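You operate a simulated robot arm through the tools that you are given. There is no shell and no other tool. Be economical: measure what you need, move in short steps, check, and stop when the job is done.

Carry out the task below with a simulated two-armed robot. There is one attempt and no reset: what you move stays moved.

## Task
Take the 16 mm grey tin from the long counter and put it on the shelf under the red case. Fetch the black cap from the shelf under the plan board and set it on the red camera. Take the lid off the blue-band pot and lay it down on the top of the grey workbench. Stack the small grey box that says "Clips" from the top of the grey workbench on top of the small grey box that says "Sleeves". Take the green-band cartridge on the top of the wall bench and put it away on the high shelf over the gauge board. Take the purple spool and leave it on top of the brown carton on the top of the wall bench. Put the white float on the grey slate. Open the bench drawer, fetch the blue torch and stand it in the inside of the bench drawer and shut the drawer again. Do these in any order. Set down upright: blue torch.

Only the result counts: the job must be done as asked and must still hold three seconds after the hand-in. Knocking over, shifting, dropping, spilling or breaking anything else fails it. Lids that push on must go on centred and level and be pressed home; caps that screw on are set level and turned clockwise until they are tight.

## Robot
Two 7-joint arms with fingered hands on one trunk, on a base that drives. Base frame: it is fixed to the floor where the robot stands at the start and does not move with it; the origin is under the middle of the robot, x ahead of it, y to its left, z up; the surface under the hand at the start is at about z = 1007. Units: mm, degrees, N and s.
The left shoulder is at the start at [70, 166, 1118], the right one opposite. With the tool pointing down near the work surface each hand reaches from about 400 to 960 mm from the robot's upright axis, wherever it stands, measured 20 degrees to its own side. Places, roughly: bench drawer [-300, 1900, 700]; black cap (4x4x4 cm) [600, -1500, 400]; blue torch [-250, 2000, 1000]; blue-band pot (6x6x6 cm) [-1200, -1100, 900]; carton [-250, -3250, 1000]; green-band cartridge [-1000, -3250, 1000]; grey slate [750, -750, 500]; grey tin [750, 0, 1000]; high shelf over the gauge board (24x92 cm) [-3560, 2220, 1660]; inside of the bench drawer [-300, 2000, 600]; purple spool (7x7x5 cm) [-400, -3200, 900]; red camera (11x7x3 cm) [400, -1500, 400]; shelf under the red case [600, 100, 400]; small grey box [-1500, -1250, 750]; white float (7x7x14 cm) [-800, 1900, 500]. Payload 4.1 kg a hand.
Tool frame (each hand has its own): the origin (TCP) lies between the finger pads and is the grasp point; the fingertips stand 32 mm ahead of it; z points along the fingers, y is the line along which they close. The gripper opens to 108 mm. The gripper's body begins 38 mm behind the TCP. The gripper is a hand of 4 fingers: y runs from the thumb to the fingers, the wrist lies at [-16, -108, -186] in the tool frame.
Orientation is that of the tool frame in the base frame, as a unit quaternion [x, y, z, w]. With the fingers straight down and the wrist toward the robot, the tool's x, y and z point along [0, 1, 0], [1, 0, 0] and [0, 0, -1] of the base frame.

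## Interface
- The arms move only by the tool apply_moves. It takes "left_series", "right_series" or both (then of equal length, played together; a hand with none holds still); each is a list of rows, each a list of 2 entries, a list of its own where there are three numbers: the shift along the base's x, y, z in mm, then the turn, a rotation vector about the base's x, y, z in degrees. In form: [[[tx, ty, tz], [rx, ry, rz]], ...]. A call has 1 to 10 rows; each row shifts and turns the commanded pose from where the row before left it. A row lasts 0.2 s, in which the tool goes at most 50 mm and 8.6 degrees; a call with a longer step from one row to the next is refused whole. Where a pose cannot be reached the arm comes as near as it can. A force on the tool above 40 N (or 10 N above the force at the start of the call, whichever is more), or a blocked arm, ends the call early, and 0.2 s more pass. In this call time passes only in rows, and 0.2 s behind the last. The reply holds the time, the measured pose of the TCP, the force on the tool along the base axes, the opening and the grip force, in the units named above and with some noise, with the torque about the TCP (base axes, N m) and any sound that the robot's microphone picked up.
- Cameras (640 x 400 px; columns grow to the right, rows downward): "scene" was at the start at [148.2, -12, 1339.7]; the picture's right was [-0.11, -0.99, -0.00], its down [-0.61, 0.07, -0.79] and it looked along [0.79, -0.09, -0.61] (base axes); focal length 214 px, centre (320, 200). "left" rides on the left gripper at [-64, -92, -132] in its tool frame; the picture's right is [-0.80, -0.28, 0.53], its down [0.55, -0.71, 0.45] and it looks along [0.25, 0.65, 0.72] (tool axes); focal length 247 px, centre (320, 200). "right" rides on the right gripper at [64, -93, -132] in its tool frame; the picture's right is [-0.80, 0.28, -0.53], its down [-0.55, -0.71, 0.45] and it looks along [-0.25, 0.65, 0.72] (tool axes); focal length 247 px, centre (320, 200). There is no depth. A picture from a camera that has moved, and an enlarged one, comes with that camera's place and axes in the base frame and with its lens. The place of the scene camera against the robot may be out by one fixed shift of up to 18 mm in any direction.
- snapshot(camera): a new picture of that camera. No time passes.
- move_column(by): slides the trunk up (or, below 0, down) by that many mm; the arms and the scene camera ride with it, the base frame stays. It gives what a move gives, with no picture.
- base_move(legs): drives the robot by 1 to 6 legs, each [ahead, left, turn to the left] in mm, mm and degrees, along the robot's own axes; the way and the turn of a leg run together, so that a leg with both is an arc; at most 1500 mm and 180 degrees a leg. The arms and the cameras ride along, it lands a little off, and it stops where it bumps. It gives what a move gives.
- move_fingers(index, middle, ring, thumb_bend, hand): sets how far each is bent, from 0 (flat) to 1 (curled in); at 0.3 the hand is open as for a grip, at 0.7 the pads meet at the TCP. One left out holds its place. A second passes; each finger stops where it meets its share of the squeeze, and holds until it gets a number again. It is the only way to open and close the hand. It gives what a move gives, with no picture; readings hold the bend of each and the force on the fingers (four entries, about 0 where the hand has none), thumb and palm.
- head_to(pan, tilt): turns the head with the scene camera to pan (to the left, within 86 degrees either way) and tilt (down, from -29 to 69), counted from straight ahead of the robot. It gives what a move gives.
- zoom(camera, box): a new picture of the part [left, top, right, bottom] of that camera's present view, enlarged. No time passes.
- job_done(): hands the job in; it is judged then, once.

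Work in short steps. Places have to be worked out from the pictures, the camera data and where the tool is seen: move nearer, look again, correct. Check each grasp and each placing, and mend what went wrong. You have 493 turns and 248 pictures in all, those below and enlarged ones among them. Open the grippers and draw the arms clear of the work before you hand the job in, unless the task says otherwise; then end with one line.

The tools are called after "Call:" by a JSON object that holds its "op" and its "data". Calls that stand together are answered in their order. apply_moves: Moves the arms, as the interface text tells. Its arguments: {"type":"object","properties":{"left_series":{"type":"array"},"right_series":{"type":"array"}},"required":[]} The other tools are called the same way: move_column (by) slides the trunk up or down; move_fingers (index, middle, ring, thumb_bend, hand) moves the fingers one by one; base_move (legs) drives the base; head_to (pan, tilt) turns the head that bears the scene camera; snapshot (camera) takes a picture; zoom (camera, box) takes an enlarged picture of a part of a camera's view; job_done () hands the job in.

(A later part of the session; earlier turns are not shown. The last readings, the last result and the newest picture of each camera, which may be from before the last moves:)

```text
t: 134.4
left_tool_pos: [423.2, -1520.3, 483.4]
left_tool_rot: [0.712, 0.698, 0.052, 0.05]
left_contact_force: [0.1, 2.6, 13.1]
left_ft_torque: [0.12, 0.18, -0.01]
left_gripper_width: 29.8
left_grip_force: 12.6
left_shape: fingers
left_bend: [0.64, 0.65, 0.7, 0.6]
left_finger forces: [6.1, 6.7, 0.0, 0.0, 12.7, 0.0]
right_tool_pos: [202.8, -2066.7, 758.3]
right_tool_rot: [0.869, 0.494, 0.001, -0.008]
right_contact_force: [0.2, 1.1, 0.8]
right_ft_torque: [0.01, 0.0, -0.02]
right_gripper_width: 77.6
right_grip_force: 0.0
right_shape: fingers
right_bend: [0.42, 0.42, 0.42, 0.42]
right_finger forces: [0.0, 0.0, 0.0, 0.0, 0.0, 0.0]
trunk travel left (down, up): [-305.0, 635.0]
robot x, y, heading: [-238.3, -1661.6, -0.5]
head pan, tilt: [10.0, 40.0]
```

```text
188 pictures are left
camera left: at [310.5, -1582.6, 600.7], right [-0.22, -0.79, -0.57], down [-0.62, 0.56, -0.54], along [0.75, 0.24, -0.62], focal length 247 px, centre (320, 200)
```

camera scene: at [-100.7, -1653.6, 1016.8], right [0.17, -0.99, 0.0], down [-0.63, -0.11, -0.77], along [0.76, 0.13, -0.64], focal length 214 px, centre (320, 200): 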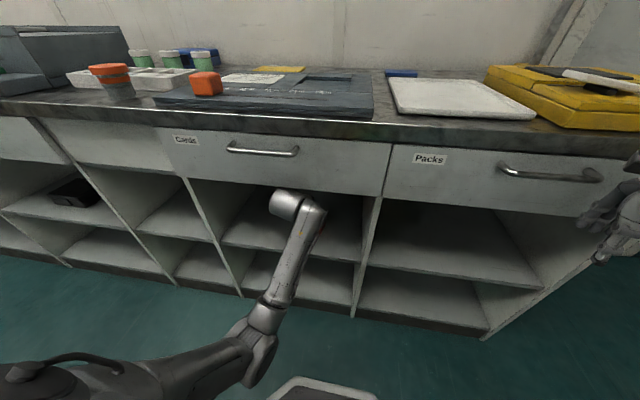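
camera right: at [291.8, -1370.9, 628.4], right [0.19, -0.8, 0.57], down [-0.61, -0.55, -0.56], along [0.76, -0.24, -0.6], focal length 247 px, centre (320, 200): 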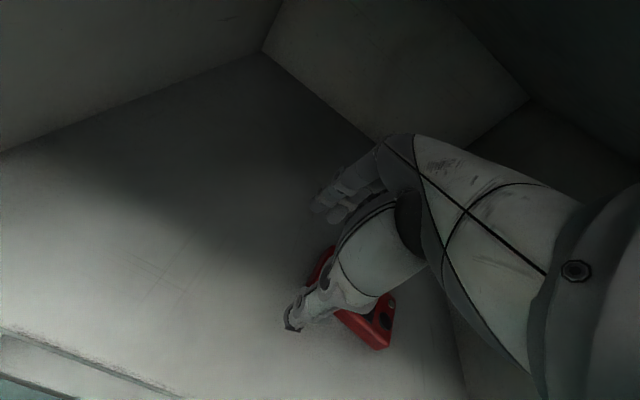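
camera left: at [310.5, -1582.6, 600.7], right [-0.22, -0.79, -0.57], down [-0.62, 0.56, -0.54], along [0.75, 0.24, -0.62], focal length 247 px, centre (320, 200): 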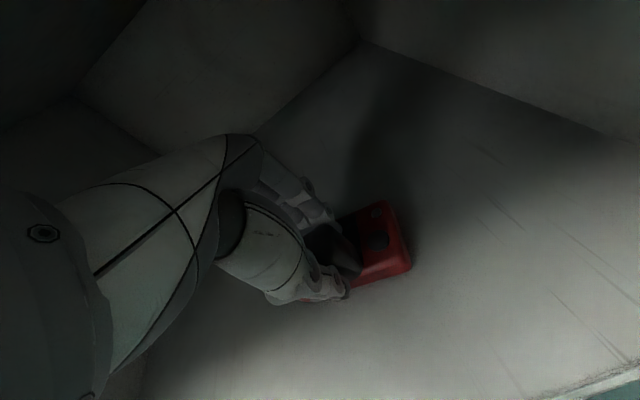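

Contact at (423,-1520) with 13 N. Release the cap.

Call:
{"op": "move_fingers", "data": {"hand": "left", "index": 0.4, "middle": 0.4, "ring": 0.4, "thumb_bend": 0.4}}

Call:
{"op": "snapshot", "data": {"camera": "left"}}

```text
t: 135.4
left_tool_pos: [420.9, -1520.9, 482.0]
left_tool_rot: [0.712, 0.699, 0.051, 0.049]
left_contact_force: [-0.3, 0.7, -0.7]
left_ft_torque: [-0.01, 0.04, -0.03]
left_gripper_width: 81.9
left_grip_force: 0.1
left_shape: fingers
left_bend: [0.4, 0.4, 0.4, 0.4]
left_finger forces: [0.0, 0.0, 0.1, 0.0, 0.0, 0.1]
right_tool_pos: [201.0, -2067.2, 758.1]
right_tool_rot: [0.87, 0.493, 0.0, -0.009]
right_contact_force: [0.5, 0.2, 0.5]
right_ft_torque: [0.0, -0.01, -0.02]
right_gripper_width: 77.2
right_grip_force: 0.1
right_shape: fingers
right_bend: [0.42, 0.42, 0.42, 0.42]
right_finger forces: [0.1, 0.0, 0.0, 0.0, 0.0, 0.1]
trunk travel left (down, up): [-305.0, 635.0]
robot x, y, heading: [-241.3, -1663.6, -0.3]
head pan, tilt: [10.0, 40.0]
```

```text
187 pictures are left
camera left: at [309.2, -1582.5, 598.7], right [-0.22, -0.79, -0.57], down [-0.62, 0.56, -0.54], along [0.75, 0.24, -0.62], focal length 247 px, centre (320, 200)
```

left: 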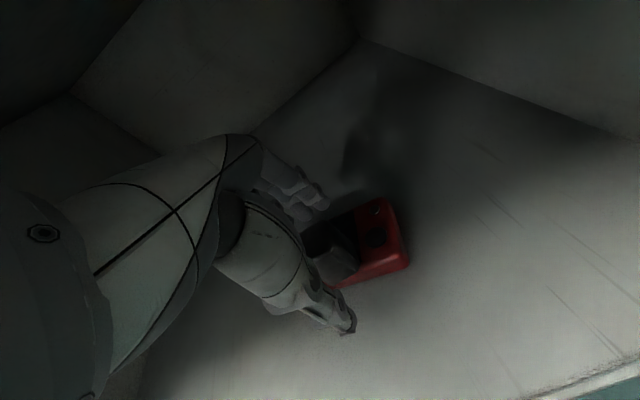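

Withdraw: rise while tilting forward to keep the wrist under the ceiling, then back out.

Call:
{"op": "apply_moves", "data": {"left_series": [[[0, 0, 8], [0, -4, 0]], [[0, 0, 8], [0, -4, 0]], [[0, 0, 8], [0, -4, 0]], [[0, 0, 8], [0, -4, 0]], [[0, 0, 8], [0, -4, 0]], [[0, 0, 8], [0, -4, 0]], [[0, 0, 6], [0, -2, 0]]]}}

Call:
{"op": "snapshot", "data": {"camera": "left"}}

```text
t: 137.1
left_tool_pos: [420.9, -1519.6, 537.3]
left_tool_rot: [0.682, 0.67, 0.21, 0.206]
left_contact_force: [-0.2, 0.2, -0.3]
left_ft_torque: [-0.02, 0.0, 0.0]
left_gripper_width: 82.0
left_grip_force: 0.0
left_shape: fingers
left_bend: [0.4, 0.4, 0.4, 0.4]
left_finger forces: [0.0, 0.1, 0.0, 0.1, 0.0, 0.0]
right_tool_pos: [200.4, -2066.8, 756.8]
right_tool_rot: [0.869, 0.494, 0.001, -0.01]
right_contact_force: [-0.2, 0.3, 0.3]
right_ft_torque: [-0.02, 0.02, 0.04]
right_gripper_width: 77.4
right_grip_force: 0.2
right_shape: fingers
right_bend: [0.42, 0.42, 0.42, 0.42]
right_finger forces: [0.0, 0.1, 0.0, 0.0, 0.1, 0.1]
trunk travel left (down, up): [-305.0, 635.0]
robot x, y, heading: [-243.5, -1665.0, -0.2]
head pan, tilt: [10.0, 40.0]
```

```text
186 pictures are left
camera left: at [268.9, -1582.0, 591.9], right [0.05, -0.79, -0.61], down [-0.32, 0.56, -0.76], along [0.94, 0.24, -0.23], focal length 247 px, centre (320, 200)
```

left: 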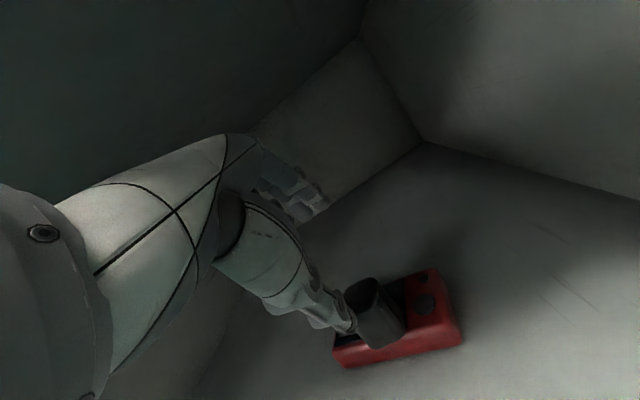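

Cap rests on the camera and the hand is above it. Drive back.

Call:
{"op": "base_move", "data": {"legs": [[-400, 0, 0]]}}

Call:
{"op": "zoom", "data": {"camera": "left", "box": [280, 80, 520, 230]}}

```text
t: 139.5
left_tool_pos: [26.1, -1512.2, 535.2]
left_tool_rot: [0.68, 0.671, 0.21, 0.206]
left_contact_force: [-0.4, 0.2, 0.6]
left_ft_torque: [0.01, 0.0, 0.0]
left_gripper_width: 81.8
left_grip_force: 0.0
left_shape: fingers
left_bend: [0.4, 0.4, 0.4, 0.4]
left_finger forces: [0.1, 0.0, 0.0, 0.1, 0.0, 0.0]
right_tool_pos: [-190.4, -2061.5, 757.3]
right_tool_rot: [0.868, 0.497, 0.0, -0.009]
right_contact_force: [0.5, 0.0, 0.1]
right_ft_torque: [0.01, 0.01, -0.03]
right_gripper_width: 77.4
right_grip_force: 0.0
right_shape: fingers
right_bend: [0.42, 0.42, 0.42, 0.42]
right_finger forces: [0.0, 0.0, 0.0, 0.1, 0.0, 0.1]
trunk travel left (down, up): [-305.0, 635.0]
robot x, y, heading: [-637.6, -1665.9, 0.2]
head pan, tilt: [10.0, 40.0]
```

```text
2.67 times, centred on (400, 155) of left
camera zoom: at [-126.5, -1576.3, 592.0], right [0.06, -0.79, -0.61], down [-0.33, 0.56, -0.76], along [0.94, 0.24, -0.23], focal length 659 px, centre (107, 320)
```

zoom: 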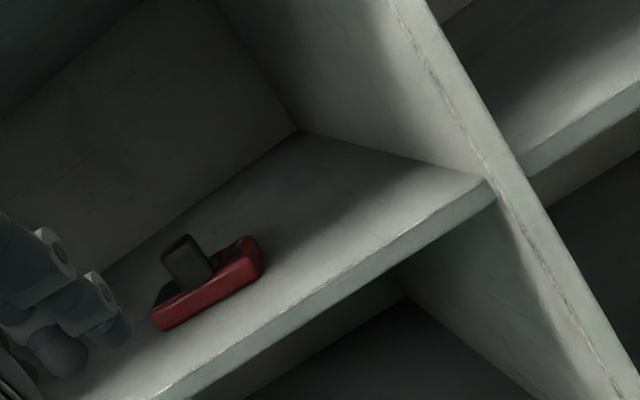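

Cap placed properly. Now to the grey workbench behind: raise the trunk so the hands clear everything, level the left hand, and turn around in the corridor.

Call:
{"op": "move_column", "data": {"by": 400}}

Call:
{"op": "move_column", "data": {"by": 200}}

Call:
{"op": "apply_moves", "data": {"left_series": [[[-10, 10, 0], [0, 8, 0]], [[-10, 10, 0], [0, 8, 0]], [[-20, 10, 0], [0, 8, 0]], [[-20, 10, 0], [0, 8, 0]]]}}

Call:
{"op": "base_move", "data": {"legs": [[320, 0, 0], [0, 0, 90], [0, 0, 90]]}}

Call:
{"op": "head_to", "data": {"pan": 0, "tilt": 35}}

Call:
{"op": "snapshot", "data": {"camera": "scene"}}

```text
t: 143.3
left_tool_pos: [24.5, -1513.0, 936.2]
left_tool_rot: [0.68, 0.672, 0.209, 0.205]
left_contact_force: [-0.2, -0.1, 0.4]
left_ft_torque: [0.02, 0.0, 0.0]
left_gripper_width: 82.2
left_grip_force: 0.0
left_shape: fingers
left_bend: [0.4, 0.4, 0.4, 0.4]
left_finger forces: [0.1, 0.0, 0.0, 0.0, 0.0, 0.0]
right_tool_pos: [-189.4, -2061.6, 1158.0]
right_tool_rot: [0.867, 0.498, 0.0, -0.009]
right_contact_force: [0.3, -0.6, -0.2]
right_ft_torque: [-0.03, 0.0, -0.02]
right_gripper_width: 77.5
right_grip_force: 0.1
right_shape: fingers
right_bend: [0.42, 0.42, 0.42, 0.42]
right_finger forces: [0.1, 0.0, 0.0, 0.0, 0.0, 0.0]
trunk travel left (down, up): [-705.0, 235.0]
robot x, y, heading: [-638.4, -1662.6, -0.1]
head pan, tilt: [10.0, 40.0]
```

```text
t: 145.5
left_tool_pos: [26.6, -1513.3, 1135.5]
left_tool_rot: [0.679, 0.673, 0.211, 0.204]
left_contact_force: [0.2, -0.5, 0.1]
left_ft_torque: [0.0, 0.02, -0.06]
left_gripper_width: 81.9
left_grip_force: 0.2
left_shape: fingers
left_bend: [0.4, 0.4, 0.4, 0.4]
left_finger forces: [0.1, 0.0, 0.0, 0.0, 0.0, 0.0]
right_tool_pos: [-190.8, -2061.5, 1358.5]
right_tool_rot: [0.868, 0.496, 0.0, -0.009]
right_contact_force: [0.2, -0.5, 0.6]
right_ft_torque: [0.02, -0.04, -0.01]
right_gripper_width: 77.3
right_grip_force: 0.1
right_shape: fingers
right_bend: [0.42, 0.42, 0.42, 0.42]
right_finger forces: [0.0, 0.0, 0.0, 0.1, 0.0, 0.1]
trunk travel left (down, up): [-905.0, 35.0]
robot x, y, heading: [-636.1, -1663.8, 0.2]
head pan, tilt: [10.0, 40.0]
```

```text
t: 146.5
left_tool_pos: [-33.9, -1472.6, 1137.1]
left_tool_rot: [0.711, 0.703, 0.014, 0.011]
left_contact_force: [0.1, 0.2, -0.3]
left_ft_torque: [-0.02, 0.0, 0.01]
left_gripper_width: 82.0
left_grip_force: 0.0
left_shape: fingers
left_bend: [0.4, 0.4, 0.4, 0.4]
left_finger forces: [0.0, 0.1, 0.0, 0.1, 0.0, 0.0]
right_tool_pos: [-189.9, -2062.5, 1357.3]
right_tool_rot: [0.867, 0.498, 0.0, -0.009]
right_contact_force: [-0.1, -0.1, 0.4]
right_ft_torque: [-0.02, 0.0, -0.01]
right_gripper_width: 77.2
right_grip_force: 0.1
right_shape: fingers
right_bend: [0.42, 0.42, 0.42, 0.42]
right_finger forces: [0.1, 0.0, 0.1, 0.1, 0.0, 0.1]
trunk travel left (down, up): [-905.0, 35.0]
robot x, y, heading: [-638.4, -1663.2, -0.3]
head pan, tilt: [10.0, 40.0]
```

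```text
t: 156.2
left_tool_pos: [-924.0, -1826.1, 1137.3]
left_tool_rot: [-0.688, 0.725, 0.012, -0.016]
left_contact_force: [-0.5, 0.5, -0.5]
left_ft_torque: [-0.03, -0.03, 0.0]
left_gripper_width: 82.4
left_grip_force: 0.2
left_shape: fingers
left_bend: [0.4, 0.4, 0.4, 0.4]
left_finger forces: [0.0, 0.1, 0.0, 0.0, 0.1, 0.1]
right_tool_pos: [-744.3, -1244.9, 1358.5]
right_tool_rot: [-0.48, 0.877, -0.009, 0.0]
right_contact_force: [-0.6, 0.4, -0.6]
right_ft_torque: [-0.05, 0.0, 0.03]
right_gripper_width: 77.5
right_grip_force: 0.1
right_shape: fingers
right_bend: [0.42, 0.42, 0.42, 0.42]
right_finger forces: [0.0, 0.0, 0.0, 0.0, 0.0, 0.0]
trunk travel left (down, up): [-905.0, 35.0]
robot x, y, heading: [-316.7, -1661.8, 177.6]
head pan, tilt: [10.0, 40.0]
```

```text
t: 156.9
left_tool_pos: [-924.1, -1827.9, 1136.5]
left_tool_rot: [-0.688, 0.726, 0.012, -0.015]
left_contact_force: [-0.2, 0.2, 0.7]
left_ft_torque: [0.0, -0.01, 0.02]
left_gripper_width: 82.0
left_grip_force: 0.0
left_shape: fingers
left_bend: [0.4, 0.4, 0.4, 0.4]
left_finger forces: [0.1, 0.1, 0.0, 0.1, 0.0, 0.0]
right_tool_pos: [-744.7, -1244.2, 1357.2]
right_tool_rot: [-0.48, 0.877, -0.009, 0.0]
right_contact_force: [-0.8, -1.0, 0.5]
right_ft_torque: [-0.01, -0.04, 0.01]
right_gripper_width: 77.1
right_grip_force: 0.0
right_shape: fingers
right_bend: [0.42, 0.42, 0.42, 0.42]
right_finger forces: [0.0, 0.0, 0.0, 0.0, 0.0, 0.1]
trunk travel left (down, up): [-905.0, 35.0]
robot x, y, heading: [-312.0, -1662.1, 177.8]
head pan, tilt: [0.0, 35.0]
```

```text
184 pictures are left
camera scene: at [-441.7, -1658.6, 1624.0], right [0.04, 1.0, 0.0], down [0.57, -0.02, -0.82], along [-0.82, 0.03, -0.57], focal length 214 px, centre (320, 200)
```

scene: 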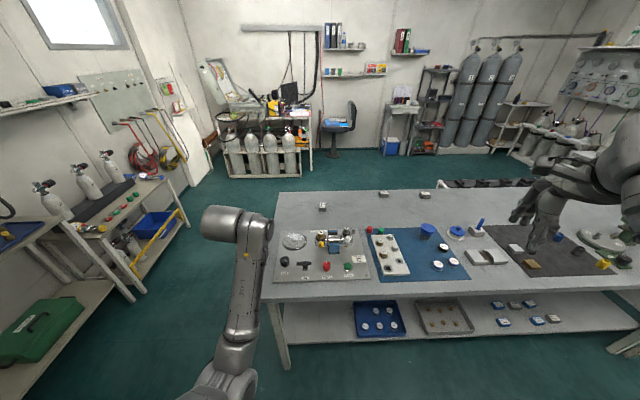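

Zoom on the workbench top.

Call:
{"op": "zoom", "data": {"camera": "scene", "box": [360, 180, 520, 290]}}

Call:
{"op": "zoom", "data": {"camera": "scene", "box": [270, 170, 470, 280]}}

```text
3.64 times, centred on (440, 235) of scene
camera zoom: at [-441.7, -1658.6, 1624.0], right [0.04, 1.0, 0.0], down [0.57, -0.02, -0.82], along [-0.82, 0.03, -0.57], focal length 780 px, centre (-116, 73)
```

zoom: 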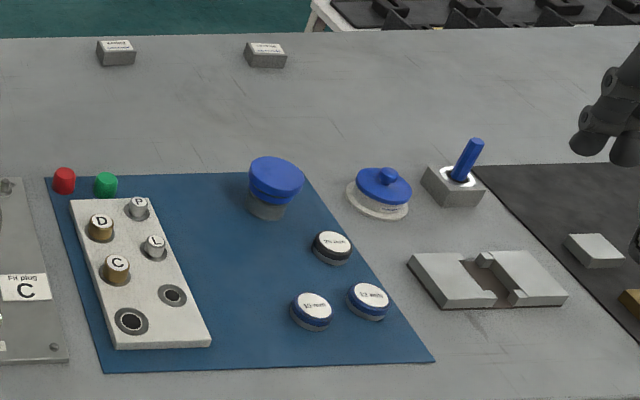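

```text
3.20 times, centred on (370, 225) of scene
camera zoom: at [-441.7, -1658.6, 1624.0], right [0.04, 1.0, 0.0], down [0.57, -0.02, -0.82], along [-0.82, 0.03, -0.57], focal length 686 px, centre (160, 120)
```

zoom: 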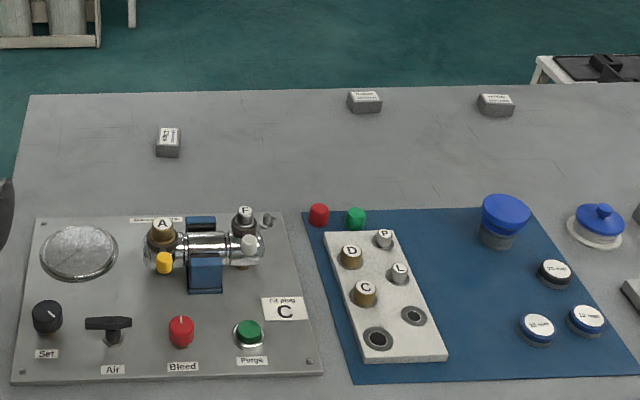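

Zoom harder on the three small boxes' labels and the pot.

Call:
{"op": "zoom", "data": {"camera": "scene", "box": [375, 185, 435, 205]}}

Call:
{"op": "zoom", "data": {"camera": "scene", "box": [312, 200, 332, 215]}}

Call:
{"op": "zoom", "data": {"camera": "scene", "box": [412, 215, 482, 260]}}

```text
10.67 times, centred on (405, 195) of scene
camera zoom: at [-441.7, -1658.6, 1624.0], right [0.04, 1.0, 0.0], down [0.57, -0.02, -0.82], along [-0.82, 0.03, -0.57], focal length 2288 px, centre (-587, 253)
```

zoom: 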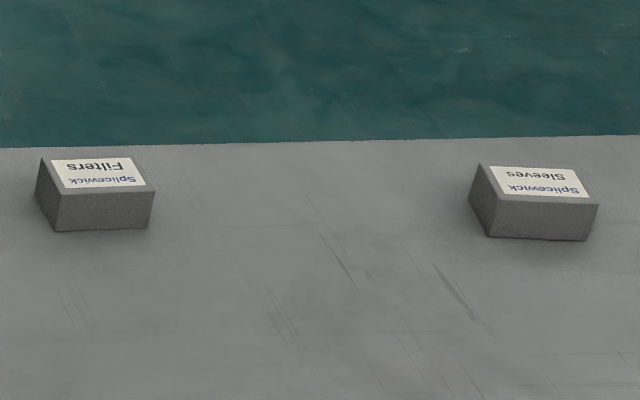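

```text
16.00 times, centred on (322, 208) of scene
camera zoom: at [-441.7, -1658.6, 1624.0], right [0.04, 1.0, 0.0], down [0.57, -0.02, -0.82], along [-0.82, 0.03, -0.57], focal length 3432 px, centre (288, 80)
```

zoom: 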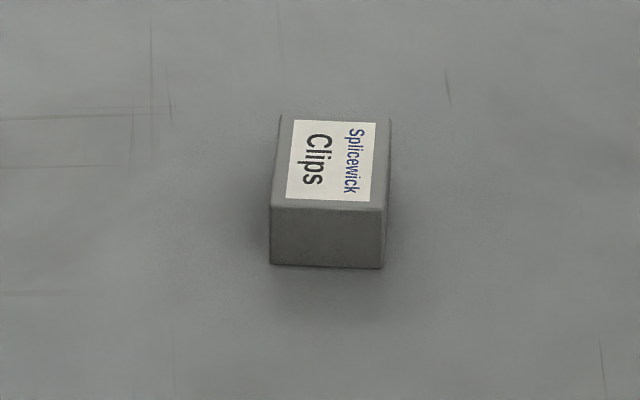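

```text
8.89 times, centred on (447, 238) of scene
camera zoom: at [-441.7, -1658.6, 1624.0], right [0.04, 1.0, 0.0], down [0.57, -0.02, -0.82], along [-0.82, 0.03, -0.57], focal length 1906 px, centre (-809, -133)
```

zoom: 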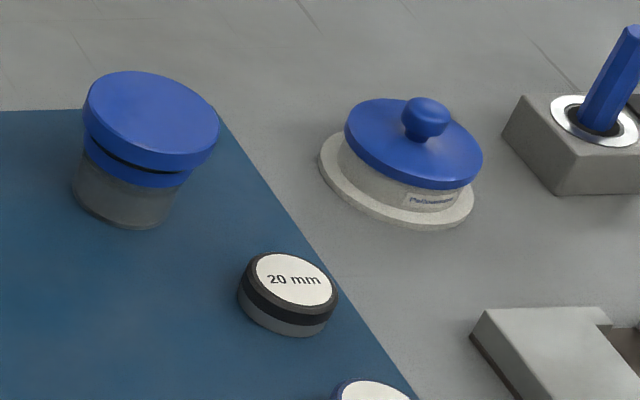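

The blue-band pot is at about (-1197,-1103), Clips (-1430,-1608), Sleeves (-1517,-970). I drive to face the pot with the left hand (robot y≈-900).

Call:
{"op": "base_move", "data": {"legs": [[0, 0, 2.2], [0, -760, 0], [200, 0, 0]]}}

Call:
{"op": "head_to", "data": {"pan": 10, "tilt": 45}}

Call:
{"op": "snapshot", "data": {"camera": "scene"}}

Call:
{"op": "snapshot", "data": {"camera": "left"}}

```text
t: 162.5
left_tool_pos: [-1114.7, -1106.9, 1138.6]
left_tool_rot: [-0.701, 0.713, 0.012, -0.015]
left_contact_force: [0.0, -0.1, 0.5]
left_ft_torque: [-0.03, -0.01, -0.01]
left_gripper_width: 82.5
left_grip_force: 0.0
left_shape: fingers
left_bend: [0.4, 0.4, 0.4, 0.4]
left_finger forces: [0.0, 0.1, 0.0, 0.0, 0.1, 0.0]
right_tool_pos: [-955.0, -518.5, 1357.7]
right_tool_rot: [-0.495, 0.869, -0.009, 0.0]
right_contact_force: [-0.7, -0.3, 0.1]
right_ft_torque: [-0.01, 0.0, -0.03]
right_gripper_width: 77.2
right_grip_force: 0.0
right_shape: fingers
right_bend: [0.42, 0.42, 0.42, 0.42]
right_finger forces: [0.0, 0.0, 0.0, 0.0, 0.0, 0.1]
trunk travel left (down, up): [-905.0, 35.0]
robot x, y, heading: [-513.9, -921.5, 179.7]
head pan, tilt: [0.0, 35.0]
```

```text
t: 163.3
left_tool_pos: [-1117.1, -1106.5, 1137.5]
left_tool_rot: [-0.7, 0.714, 0.012, -0.015]
left_contact_force: [0.1, -0.1, -0.5]
left_ft_torque: [0.02, -0.03, 0.01]
left_gripper_width: 81.6
left_grip_force: 0.1
left_shape: fingers
left_bend: [0.4, 0.4, 0.4, 0.4]
left_finger forces: [0.1, 0.1, 0.0, 0.0, 0.0, 0.1]
right_tool_pos: [-958.6, -517.2, 1357.9]
right_tool_rot: [-0.494, 0.869, -0.009, 0.0]
right_contact_force: [0.7, -0.7, 0.2]
right_ft_torque: [0.0, -0.01, 0.01]
right_gripper_width: 77.1
right_grip_force: 0.2
right_shape: fingers
right_bend: [0.42, 0.42, 0.42, 0.42]
right_finger forces: [0.1, 0.1, 0.1, 0.0, 0.0, 0.1]
trunk travel left (down, up): [-905.0, 35.0]
robot x, y, heading: [-514.9, -918.2, 179.6]
head pan, tilt: [10.0, 45.0]
```

```text
178 pictures are left
camera scene: at [-633.4, -935.6, 1609.2], right [-0.17, 0.99, 0.0], down [0.7, 0.12, -0.71], along [-0.7, -0.12, -0.71], focal length 214 px, centre (320, 200)
```

scene: 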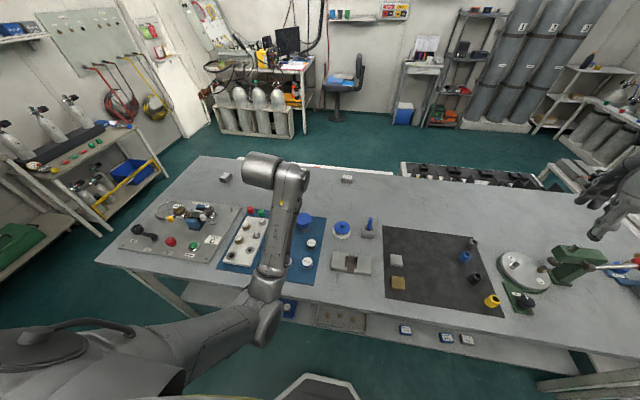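

```text
177 pictures are left
camera left: at [-1019.5, -1042.5, 1264.6], right [0.28, 0.79, -0.55], down [0.68, -0.56, -0.47], along [-0.68, -0.24, -0.69], focal length 247 px, centre (320, 200)
```

left: 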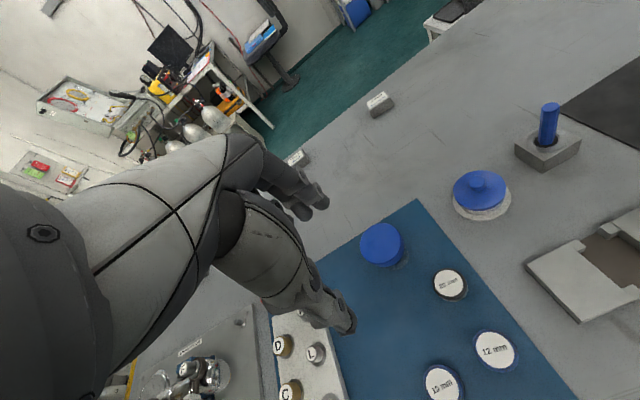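

Pot lid top at about (-1206,-1098, ~913). Lower the trunk 150 mm and move the left hand over the pot with open fingers.

Call:
{"op": "move_column", "data": {"by": -130}}

Call:
{"op": "move_fingers", "data": {"hand": "left", "index": 0.3, "middle": 0.3, "ring": 0.3, "thumb_bend": 0.3}}

Call:
{"op": "apply_moves", "data": {"left_series": [[[-30, 2, 0], [0, 0, 0]], [[-30, 2, 0], [0, 0, 0]], [[-30, 3, 0], [0, 0, 0]]]}}

Call:
{"op": "snapshot", "data": {"camera": "left"}}

```text
t: 164.8
left_tool_pos: [-1115.3, -1106.2, 1007.7]
left_tool_rot: [-0.701, 0.713, 0.013, -0.015]
left_contact_force: [-0.3, -0.9, -0.1]
left_ft_torque: [-0.01, -0.01, 0.02]
left_gripper_width: 82.3
left_grip_force: 0.1
left_shape: fingers
left_bend: [0.4, 0.4, 0.4, 0.4]
left_finger forces: [0.1, 0.0, 0.0, 0.0, 0.0, 0.0]
right_tool_pos: [-957.5, -518.7, 1229.0]
right_tool_rot: [-0.495, 0.869, -0.009, 0.0]
right_contact_force: [1.3, 0.0, 0.1]
right_ft_torque: [-0.04, -0.03, -0.03]
right_gripper_width: 77.6
right_grip_force: 0.1
right_shape: fingers
right_bend: [0.42, 0.42, 0.42, 0.42]
right_finger forces: [0.0, 0.0, 0.0, 0.1, 0.0, 0.1]
trunk travel left (down, up): [-775.0, 165.0]
robot x, y, heading: [-513.7, -920.7, 179.6]
head pan, tilt: [10.0, 45.0]
```

```text
t: 165.8
left_tool_pos: [-1116.5, -1106.5, 1006.8]
left_tool_rot: [-0.701, 0.713, 0.012, -0.014]
left_contact_force: [0.3, 0.3, -0.2]
left_ft_torque: [-0.01, 0.02, 0.0]
left_gripper_width: 108.4
left_grip_force: 0.0
left_shape: fingers
left_bend: [0.3, 0.3, 0.3, 0.3]
left_finger forces: [0.0, 0.0, 0.0, 0.0, 0.1, 0.0]
right_tool_pos: [-957.7, -518.3, 1228.3]
right_tool_rot: [-0.494, 0.869, -0.009, 0.0]
right_contact_force: [-0.2, -1.1, -0.3]
right_ft_torque: [-0.01, 0.04, 0.0]
right_gripper_width: 77.2
right_grip_force: 0.0
right_shape: fingers
right_bend: [0.42, 0.42, 0.42, 0.42]
right_finger forces: [0.1, 0.0, 0.0, 0.0, 0.0, 0.1]
trunk travel left (down, up): [-775.0, 165.0]
robot x, y, heading: [-513.1, -920.4, 179.7]
head pan, tilt: [10.0, 45.0]
```

```text
t: 166.6
left_tool_pos: [-1209.7, -1096.8, 1007.9]
left_tool_rot: [-0.7, 0.714, 0.012, -0.015]
left_contact_force: [0.4, -0.6, -0.5]
left_ft_torque: [0.0, 0.0, 0.01]
left_gripper_width: 108.4
left_grip_force: 0.0
left_shape: fingers
left_bend: [0.3, 0.3, 0.3, 0.3]
left_finger forces: [0.0, 0.0, 0.1, 0.0, 0.0, 0.0]
right_tool_pos: [-958.7, -518.1, 1228.0]
right_tool_rot: [-0.495, 0.869, -0.009, 0.0]
right_contact_force: [0.5, 0.4, 0.1]
right_ft_torque: [0.0, -0.01, -0.01]
right_gripper_width: 77.1
right_grip_force: 0.1
right_shape: fingers
right_bend: [0.42, 0.42, 0.42, 0.42]
right_finger forces: [0.1, 0.1, 0.0, 0.0, 0.0, 0.0]
trunk travel left (down, up): [-775.0, 165.0]
robot x, y, heading: [-513.7, -919.6, 180.0]
head pan, tilt: [10.0, 45.0]
```

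```text
176 pictures are left
camera left: at [-1110.7, -1033.9, 1134.6], right [0.28, 0.79, -0.55], down [0.68, -0.56, -0.47], along [-0.68, -0.24, -0.69], focal length 247 px, centre (320, 200)
```

left: 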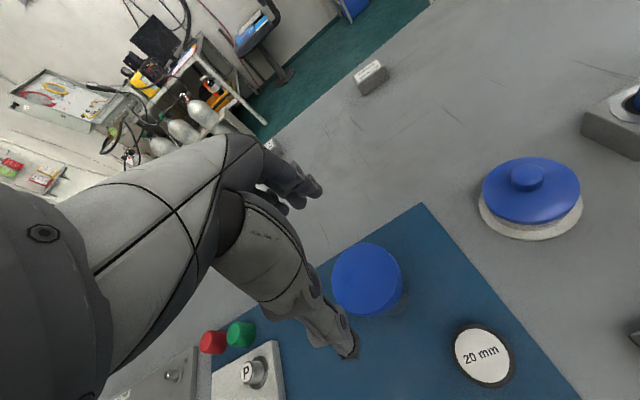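

Zoom on the pot to see the lid's thickness.

Call:
{"op": "zoom", "data": {"camera": "left", "box": [310, 220, 440, 340]}}

Call:
{"op": "zoom", "data": {"camera": "scene", "box": [285, 195, 385, 265]}}

```text
3.33 times, centred on (375, 280) of left
camera zoom: at [-1110.7, -1033.9, 1134.6], right [0.28, 0.79, -0.55], down [0.68, -0.56, -0.47], along [-0.68, -0.24, -0.69], focal length 823 px, centre (137, -67)
```

zoom: 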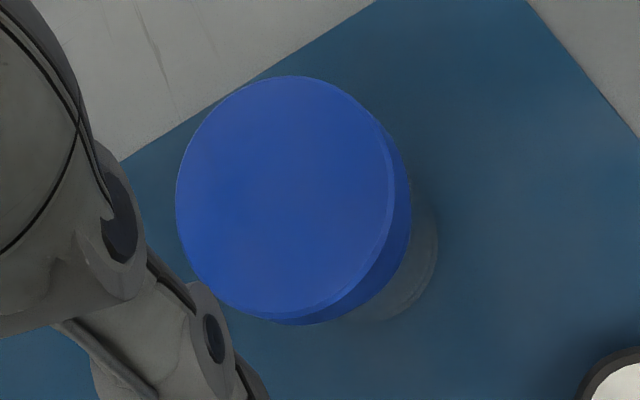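

```text
5.71 times, centred on (335, 230) of scene
camera zoom: at [-633.2, -935.5, 1479.1], right [-0.17, 0.99, 0.0], down [0.7, 0.12, -0.71], along [-0.7, -0.12, -0.71], focal length 1226 px, centre (234, 29)
```

zoom: 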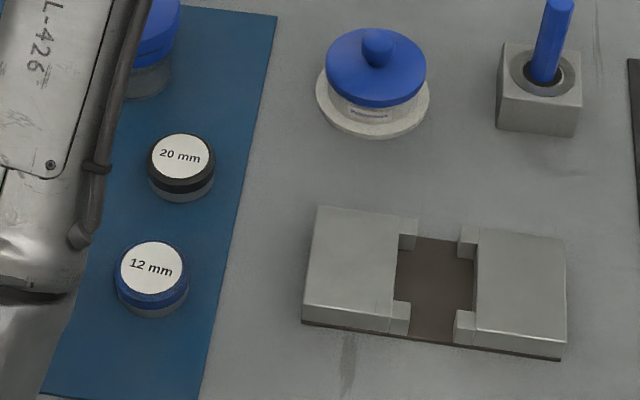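

Lower to TCP z≈924 so only the lid rim is between the fingertips, and close.

Call:
{"op": "apply_moves", "data": {"left_series": [[[-1, -1, -30], [0, 0, 0]], [[0, 0, -30], [0, 0, 0]], [[0, 0, -15], [0, 0, 0]], [[0, 0, -9], [0, 0, 0]]]}}

Call:
{"op": "snapshot", "data": {"camera": "left"}}

```text
t: 167.6
left_tool_pos: [-1209.0, -1098.9, 923.6]
left_tool_rot: [-0.701, 0.713, 0.012, -0.015]
left_contact_force: [0.1, -0.2, 1.1]
left_ft_torque: [0.0, 0.02, -0.02]
left_gripper_width: 108.3
left_grip_force: 0.1
left_shape: fingers
left_bend: [0.3, 0.3, 0.3, 0.3]
left_finger forces: [0.0, 0.0, 0.0, 0.0, 0.0, 0.0]
right_tool_pos: [-957.4, -518.1, 1228.2]
right_tool_rot: [-0.494, 0.869, -0.009, 0.0]
right_contact_force: [-0.3, -0.3, -0.5]
right_ft_torque: [0.0, -0.04, 0.0]
right_gripper_width: 77.3
right_grip_force: 0.0
right_shape: fingers
right_bend: [0.42, 0.42, 0.42, 0.42]
right_finger forces: [0.0, 0.0, 0.0, 0.1, 0.0, 0.0]
trunk travel left (down, up): [-775.0, 165.0]
robot x, y, heading: [-516.2, -921.7, 179.6]
head pan, tilt: [10.0, 45.0]
```

```text
173 pictures are left
camera left: at [-1111.0, -1037.0, 1051.4], right [0.28, 0.79, -0.55], down [0.68, -0.56, -0.47], along [-0.68, -0.24, -0.69], focal length 247 px, centre (320, 200)
```

left: 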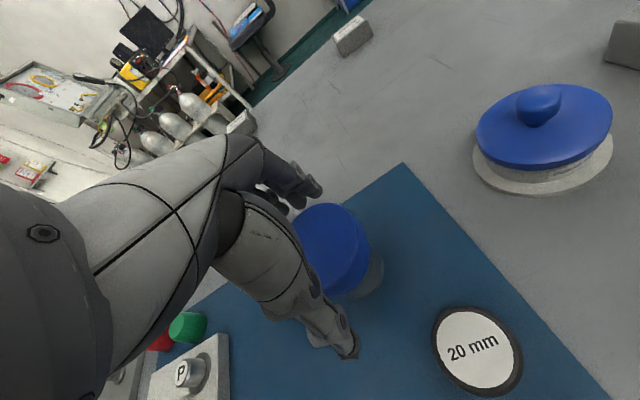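

Centered well. Close the fingers.

Call:
{"op": "move_fingers", "data": {"hand": "left", "index": 0.65, "middle": 0.65, "ring": 0.65, "thumb_bend": 0.65}}

Call:
{"op": "snapshot", "data": {"camera": "left"}}

```text
t: 168.6
left_tool_pos: [-1209.8, -1101.6, 923.5]
left_tool_rot: [-0.701, 0.713, 0.012, -0.015]
left_contact_force: [-0.1, -0.2, 0.3]
left_ft_torque: [0.02, 0.09, -0.01]
left_gripper_width: 61.9
left_grip_force: 23.0
left_shape: fingers
left_bend: [0.54, 0.57, 0.62, 0.5]
left_finger forces: [12.5, 7.9, 2.3, 0.1, 22.4, 0.1]
right_tool_pos: [-958.0, -518.9, 1226.4]
right_tool_rot: [-0.495, 0.869, -0.01, 0.0]
right_contact_force: [1.6, 0.4, 0.5]
right_ft_torque: [0.06, -0.01, 0.02]
right_gripper_width: 77.2
right_grip_force: 0.0
right_shape: fingers
right_bend: [0.42, 0.42, 0.42, 0.42]
right_finger forces: [0.0, 0.0, 0.0, 0.1, 0.1, 0.0]
trunk travel left (down, up): [-775.0, 165.0]
robot x, y, heading: [-513.0, -918.0, 179.8]
head pan, tilt: [10.0, 45.0]
```

```text
172 pictures are left
camera left: at [-1110.9, -1036.9, 1051.5], right [0.28, 0.79, -0.55], down [0.68, -0.56, -0.47], along [-0.68, -0.24, -0.69], focal length 247 px, centre (320, 200)
```

left: 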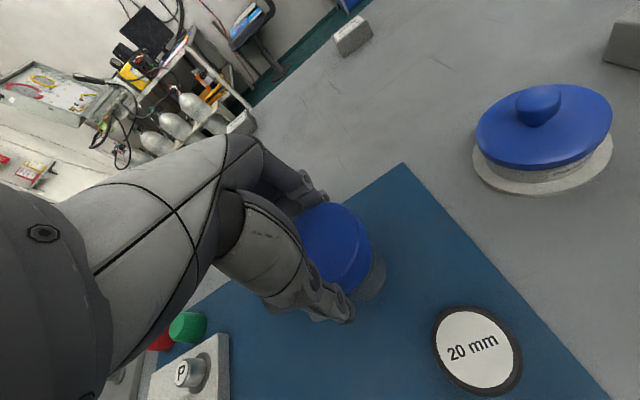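

Gripped (62 mm). Pull up slowly.

Call:
{"op": "apply_moves", "data": {"left_series": [[[0, 0, 4], [0, 0, 0]], [[0, 0, 6], [0, 0, 0]], [[0, 0, 10], [0, 0, 0]]]}}

Call:
{"op": "snapshot", "data": {"camera": "left"}}

```text
t: 169.4
left_tool_pos: [-1206.4, -1100.6, 943.5]
left_tool_rot: [-0.701, 0.713, 0.012, -0.015]
left_contact_force: [0.0, -0.2, -2.5]
left_ft_torque: [0.02, -0.01, 0.03]
left_gripper_width: 61.3
left_grip_force: 22.5
left_shape: fingers
left_bend: [0.54, 0.57, 0.62, 0.5]
left_finger forces: [12.5, 7.9, 2.3, 0.0, 22.6, 0.0]
right_tool_pos: [-958.8, -519.0, 1227.7]
right_tool_rot: [-0.494, 0.869, -0.009, 0.002]
right_contact_force: [-0.8, 0.1, -0.4]
right_ft_torque: [0.04, 0.0, -0.01]
right_gripper_width: 77.4
right_grip_force: 0.0
right_shape: fingers
right_bend: [0.42, 0.42, 0.42, 0.42]
right_finger forces: [0.0, 0.0, 0.0, 0.0, 0.0, 0.0]
trunk travel left (down, up): [-775.0, 165.0]
robot x, y, heading: [-515.5, -919.5, 179.8]
head pan, tilt: [10.0, 45.0]
```

```text
171 pictures are left
camera left: at [-1110.3, -1037.0, 1071.7], right [0.28, 0.79, -0.55], down [0.68, -0.56, -0.47], along [-0.68, -0.24, -0.69], focal length 247 px, centre (320, 200)
```

left: 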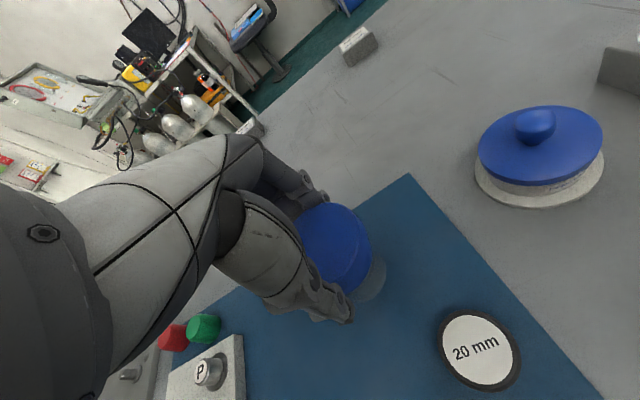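

Zoom to see if the pot came with the lid.

Call:
{"op": "zoom", "data": {"camera": "left", "box": [290, 190, 420, 320]}}

```text
3.08 times, centred on (355, 255) of left
camera zoom: at [-1110.3, -1037.0, 1071.7], right [0.28, 0.79, -0.55], down [0.68, -0.56, -0.47], along [-0.68, -0.24, -0.69], focal length 760 px, centre (212, 31)
```

zoom: 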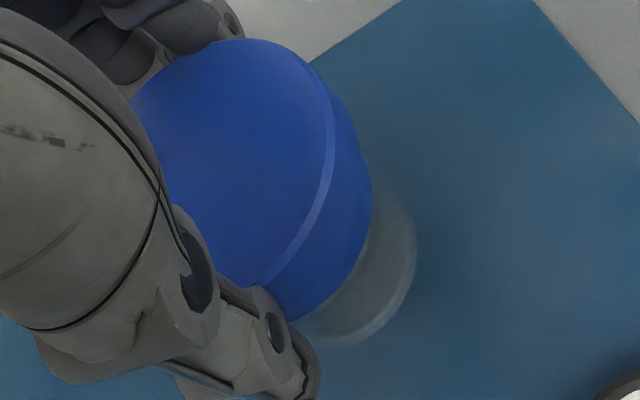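

Lift another 30 mm to tell.

Call:
{"op": "apply_moves", "data": {"left_series": [[[0, 0, 15], [0, 0, 0]], [[0, 0, 20], [0, 0, 0]]]}}

Call:
{"op": "zoom", "data": {"camera": "left", "box": [270, 170, 450, 350]}}

```text
t: 170.0
left_tool_pos: [-1207.6, -1100.6, 977.5]
left_tool_rot: [-0.7, 0.713, 0.011, -0.014]
left_contact_force: [0.2, 0.5, -0.9]
left_ft_torque: [-0.01, -0.01, 0.0]
left_gripper_width: 61.4
left_grip_force: 22.8
left_shape: fingers
left_bend: [0.54, 0.57, 0.62, 0.5]
left_finger forces: [12.6, 7.9, 2.5, 0.0, 22.6, 0.0]
right_tool_pos: [-958.0, -517.5, 1227.3]
right_tool_rot: [-0.494, 0.869, -0.009, -0.001]
right_contact_force: [-0.2, 0.3, -0.5]
right_ft_torque: [0.03, 0.01, -0.01]
right_gripper_width: 77.2
right_grip_force: 0.0
right_shape: fingers
right_bend: [0.42, 0.42, 0.42, 0.42]
right_finger forces: [0.0, 0.0, 0.1, 0.0, 0.1, 0.0]
trunk travel left (down, up): [-775.0, 165.0]
robot x, y, heading: [-514.9, -922.5, 179.4]
head pan, tilt: [10.0, 45.0]
```

```text
2.22 times, centred on (360, 260) of left
camera zoom: at [-1109.4, -1036.2, 1106.3], right [0.28, 0.79, -0.55], down [0.68, -0.56, -0.47], along [-0.68, -0.24, -0.69], focal length 549 px, centre (231, 67)
```

zoom: 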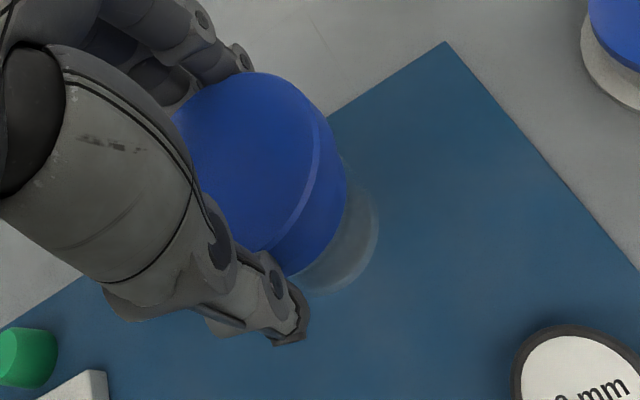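

Check from the scene camera whether the whole pot is in the air.

Call:
{"op": "zoom", "data": {"camera": "scene", "box": [255, 170, 375, 260]}}

```text
4.44 times, centred on (315, 215) of scene
camera zoom: at [-632.6, -935.5, 1479.2], right [-0.17, 0.99, 0.0], down [0.7, 0.12, -0.71], along [-0.7, -0.12, -0.71], focal length 953 px, centre (342, 133)
```

zoom: 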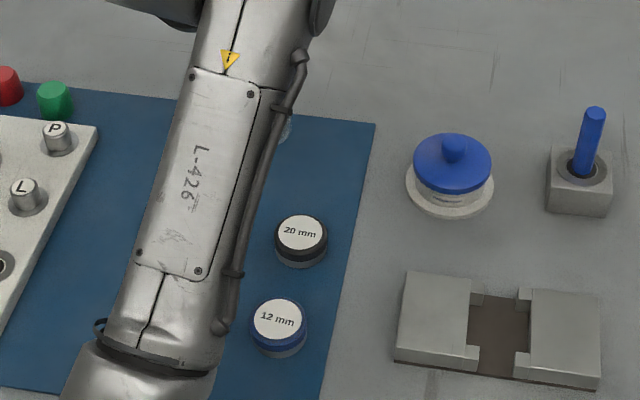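

The pot stays attached to the lid, so I need both hands: the right will hold the pot body from the side. First lift the pot with the left, and turn the right hand to point left horizontally.

Call:
{"op": "apply_moves", "data": {"left_series": [[[0, 0, 15], [0, 0, 0]], [[0, 0, 15], [0, 0, 0]], [[0, 0, 15], [0, 0, 0]], [[0, 0, 15], [0, 0, 0]], [[0, 0, 15], [0, 0, 0]], [[0, 0, 15], [0, 0, 0]], [[0, 0, 15], [0, 0, 0]], [[0, 0, 15], [0, 0, 0]]], "right_series": [[[-20, 0, -10], [0, 0, 7.65]], [[-20, 0, -10], [0, 0, 7.65]], [[-20, 0, -10], [0, 0, 7.65]], [[-20, 0, -10], [0, 0, 7.65]], [[-10, 0, -10], [-8.4, 0, 0]], [[-10, 0, -10], [-8.4, 0, 0]], [[-10, 0, -10], [-8.4, 0, 0]], [[-10, 0, -10], [-8.4, 0, 0]]]}}

Call:
{"op": "apply_moves", "data": {"right_series": [[[0, 0, -10], [-8.4, 0, 0]], [[0, 0, -10], [-8.4, 0, 0]], [[0, 0, -10], [-8.4, 0, 0]], [[0, 0, -10], [-8.4, 0, 0]], [[0, 0, -10], [-8.4, 0, 0]], [[0, 0, -10], [-8.4, 0, 0]], [[0, 0, -10], [-6, 0, 0]]]}}

Call:
{"op": "head_to", "data": {"pan": 0, "tilt": 45}}

Call:
{"op": "snapshot", "data": {"camera": "scene"}}

```text
t: 171.8
left_tool_pos: [-1208.1, -1098.9, 1099.2]
left_tool_rot: [-0.701, 0.713, 0.012, -0.014]
left_contact_force: [-0.1, -0.2, -0.6]
left_ft_torque: [-0.04, -0.03, -0.02]
left_gripper_width: 61.5
left_grip_force: 22.7
left_shape: fingers
left_bend: [0.54, 0.57, 0.62, 0.5]
left_finger forces: [12.7, 7.9, 2.5, 0.0, 22.6, 0.0]
right_tool_pos: [-1078.9, -519.7, 1145.5]
right_tool_rot: [0.677, -0.675, 0.213, 0.204]
right_contact_force: [0.3, -0.5, 0.0]
right_ft_torque: [-0.03, -0.02, -0.01]
right_gripper_width: 77.2
right_grip_force: 0.0
right_shape: fingers
right_bend: [0.42, 0.42, 0.42, 0.42]
right_finger forces: [0.0, 0.0, 0.0, 0.0, 0.1, 0.0]
trunk travel left (down, up): [-775.0, 165.0]
robot x, y, heading: [-513.1, -920.3, 179.8]
head pan, tilt: [10.0, 45.0]
```

```text
t: 173.4
left_tool_pos: [-1207.6, -1097.9, 1099.3]
left_tool_rot: [-0.701, 0.713, 0.012, -0.017]
left_contact_force: [-0.8, 0.2, -0.9]
left_ft_torque: [-0.05, -0.01, 0.0]
left_gripper_width: 61.5
left_grip_force: 22.4
left_shape: fingers
left_bend: [0.54, 0.57, 0.62, 0.5]
left_finger forces: [12.6, 7.8, 2.4, 0.1, 22.6, 0.0]
right_tool_pos: [-1022.9, -543.6, 1142.6]
right_tool_rot: [0.501, -0.493, 0.507, 0.498]
right_contact_force: [0.2, 0.5, -0.5]
right_ft_torque: [-0.04, 0.02, -0.04]
right_gripper_width: 77.4
right_grip_force: 0.0
right_shape: fingers
right_bend: [0.42, 0.42, 0.42, 0.42]
right_finger forces: [0.0, 0.1, 0.1, 0.0, 0.0, 0.1]
right hand out of reach, approached as far as the arm can: row 2, 3, 4
trunk travel left (down, up): [-775.0, 165.0]
robot x, y, heading: [-513.1, -918.7, 179.6]
head pan, tilt: [10.0, 45.0]
```

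```text
t: 174.2
left_tool_pos: [-1207.0, -1100.9, 1099.3]
left_tool_rot: [-0.701, 0.713, 0.012, -0.015]
left_contact_force: [0.0, 0.1, -1.4]
left_ft_torque: [-0.01, 0.03, 0.0]
left_gripper_width: 61.4
left_grip_force: 22.8
left_shape: fingers
left_bend: [0.54, 0.57, 0.62, 0.5]
left_finger forces: [12.6, 7.9, 2.4, 0.0, 22.5, 0.0]
right_tool_pos: [-1024.4, -544.3, 1142.1]
right_tool_rot: [0.501, -0.495, 0.506, 0.498]
right_contact_force: [-0.3, 0.0, 0.7]
right_ft_torque: [0.01, 0.04, -0.04]
right_gripper_width: 77.3
right_grip_force: 0.1
right_shape: fingers
right_bend: [0.42, 0.42, 0.42, 0.42]
right_finger forces: [0.0, 0.0, 0.0, 0.0, 0.1, 0.0]
trunk travel left (down, up): [-775.0, 165.0]
robot x, y, heading: [-512.9, -917.0, 179.7]
head pan, tilt: [0.0, 45.0]
```

```text
167 pictures are left
camera scene: at [-634.1, -922.0, 1479.2], right [0.01, 1.0, 0.0], down [0.71, 0.0, -0.71], along [-0.71, 0.0, -0.71], focal length 214 px, centre (320, 200)
```

scene: 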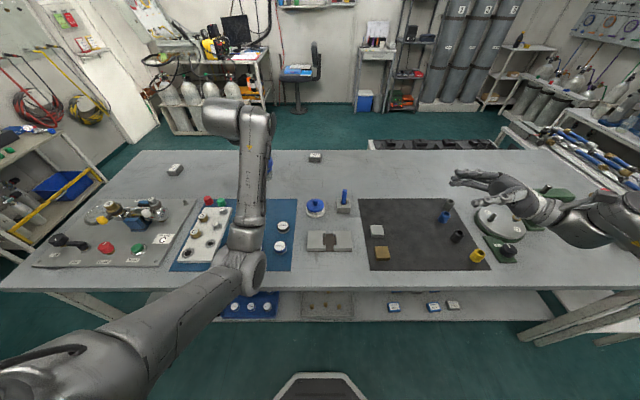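

Bring the pot to the middle with the left hand and bring the right hand to 100 mm beside it at body height.

Call:
{"op": "apply_moves", "data": {"left_series": [[[13, 25, 0], [0, 0, 0]], [[13, 25, 0], [0, 0, 0]], [[13, 25, 0], [0, 0, 0]], [[13, 25, 0], [0, 0, 0]], [[13, 25, 0], [0, 0, 0]], [[14, 25, 0], [0, 0, 0]], [[0, 0, 0], [0, 0, 0]], [[0, 0, 0], [0, 0, 0]]], "right_series": [[[-14, -30, -13], [0, 0, 0]], [[-14, -30, -13], [0, 0, 0]], [[-14, -30, -13], [0, 0, 0]], [[-14, -30, -13], [0, 0, 0]], [[-14, -30, -13], [0, 0, 0]], [[-14, -30, -13], [0, 0, 0]], [[-10, -30, -13], [0, 0, 0]], [[-10, -30, -13], [0, 0, 0]]]}}

Call:
{"op": "snapshot", "data": {"camera": "scene"}}

Call:
{"op": "snapshot", "data": {"camera": "right"}}

```text
t: 176.2
left_tool_pos: [-1143.6, -987.1, 1106.5]
left_tool_rot: [0.717, -0.696, 0.0, 0.047]
left_contact_force: [0.6, 0.1, -1.4]
left_ft_torque: [0.0, 0.02, -0.04]
left_gripper_width: 61.6
left_grip_force: 22.6
left_shape: fingers
left_bend: [0.54, 0.57, 0.63, 0.5]
left_finger forces: [12.5, 8.0, 2.3, 0.0, 22.4, 0.0]
right_tool_pos: [-1125.2, -781.6, 1038.2]
right_tool_rot: [0.501, -0.494, 0.505, 0.499]
right_contact_force: [0.6, 0.0, -0.4]
right_ft_torque: [-0.02, 0.0, 0.02]
right_gripper_width: 77.4
right_grip_force: 0.1
right_shape: fingers
right_bend: [0.42, 0.42, 0.42, 0.42]
right_finger forces: [0.1, 0.0, 0.0, 0.0, 0.0, 0.0]
trunk travel left (down, up): [-775.0, 165.0]
robot x, y, heading: [-514.0, -919.7, 179.6]
head pan, tilt: [0.0, 45.0]
stopped in row 8 (left hand): the arm was blocked; the commanded pose is now the measured one
```

```text
166 pictures are left
camera scene: at [-633.5, -921.2, 1479.2], right [0.01, 1.0, 0.0], down [0.71, 0.0, -0.71], along [-0.71, 0.0, -0.71], focal length 214 px, centre (320, 200)
```

scene: 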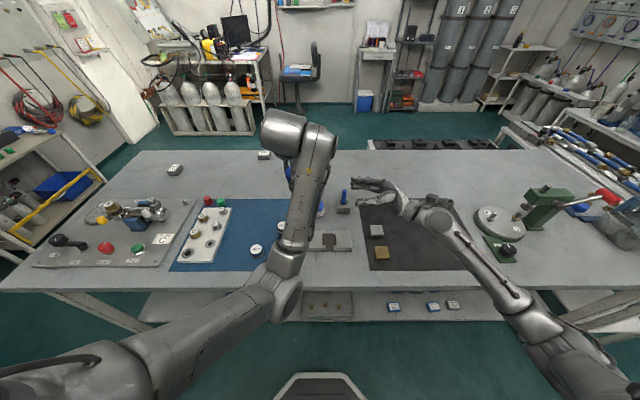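

```text
165 pictures are left
camera right: at [-1034.5, -648.8, 1100.8], right [-0.29, 0.52, -0.8], down [0.71, -0.44, -0.55], along [-0.64, -0.73, -0.24], focal length 247 px, centre (320, 200)
```

right: 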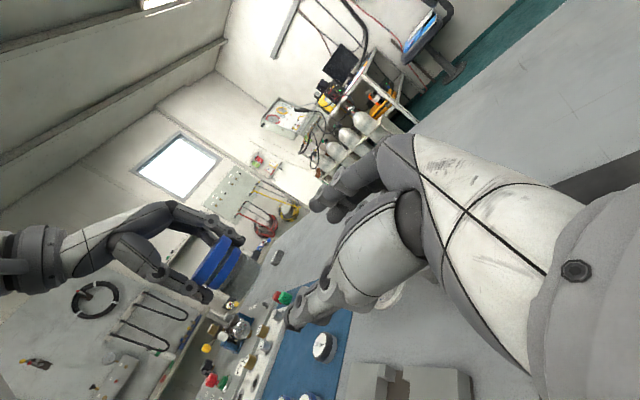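

Zoom to see the held lid/pot.

Call:
{"op": "zoom", "data": {"camera": "right", "box": [130, 190, 290, 320]}}

```text
3.08 times, centred on (210, 255) of right
camera zoom: at [-1034.5, -648.8, 1100.8], right [-0.29, 0.52, -0.8], down [0.71, -0.44, -0.55], along [-0.64, -0.73, -0.24], focal length 760 px, centre (658, 31)
```

zoom: 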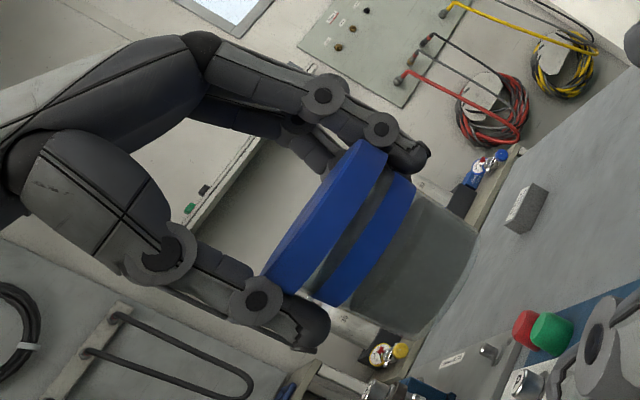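

The fingers gripped both the lid and the band of the pot; so I just gripped too low. I retract the right hand and put the pot back, then re-grip higher.

Call:
{"op": "apply_moves", "data": {"right_series": [[[14, 35, 13], [0, 0, 0]], [[14, 35, 13], [0, 0, 0]], [[14, 35, 13], [0, 0, 0]], [[14, 35, 13], [0, 0, 0]], [[14, 35, 13], [0, 0, 0]], [[14, 35, 13], [0, 0, 0]]], "left_series": [[[-13, -19, 0], [0, 0, 0]], [[-13, -19, 0], [0, 0, 0]], [[-13, -19, 0], [0, 0, 0]], [[-13, -19, 0], [0, 0, 0]], [[-13, -19, -3], [0, 0, 0]], [[0, -19, -3], [0, 0, 0]]]}}

```text
t: 177.6
left_tool_pos: [-1205.0, -1097.3, 1100.6]
left_tool_rot: [0.716, -0.696, -0.002, 0.044]
left_contact_force: [-0.3, -1.0, -0.5]
left_ft_torque: [0.03, 0.03, 0.01]
left_gripper_width: 61.5
left_grip_force: 22.4
left_shape: fingers
left_bend: [0.54, 0.57, 0.63, 0.5]
left_finger forces: [12.8, 8.0, 2.4, 0.0, 22.3, 0.0]
right_tool_pos: [-1040.2, -572.0, 1116.3]
right_tool_rot: [0.502, -0.493, 0.506, 0.498]
right_contact_force: [0.4, -0.5, 0.1]
right_ft_torque: [-0.02, -0.01, 0.0]
right_gripper_width: 77.2
right_grip_force: 0.2
right_shape: fingers
right_bend: [0.42, 0.42, 0.42, 0.42]
right_finger forces: [0.0, 0.1, 0.0, 0.0, 0.0, 0.0]
trunk travel left (down, up): [-775.0, 165.0]
robot x, y, heading: [-511.0, -921.5, 179.6]
head pan, tilt: [0.0, 45.0]
```

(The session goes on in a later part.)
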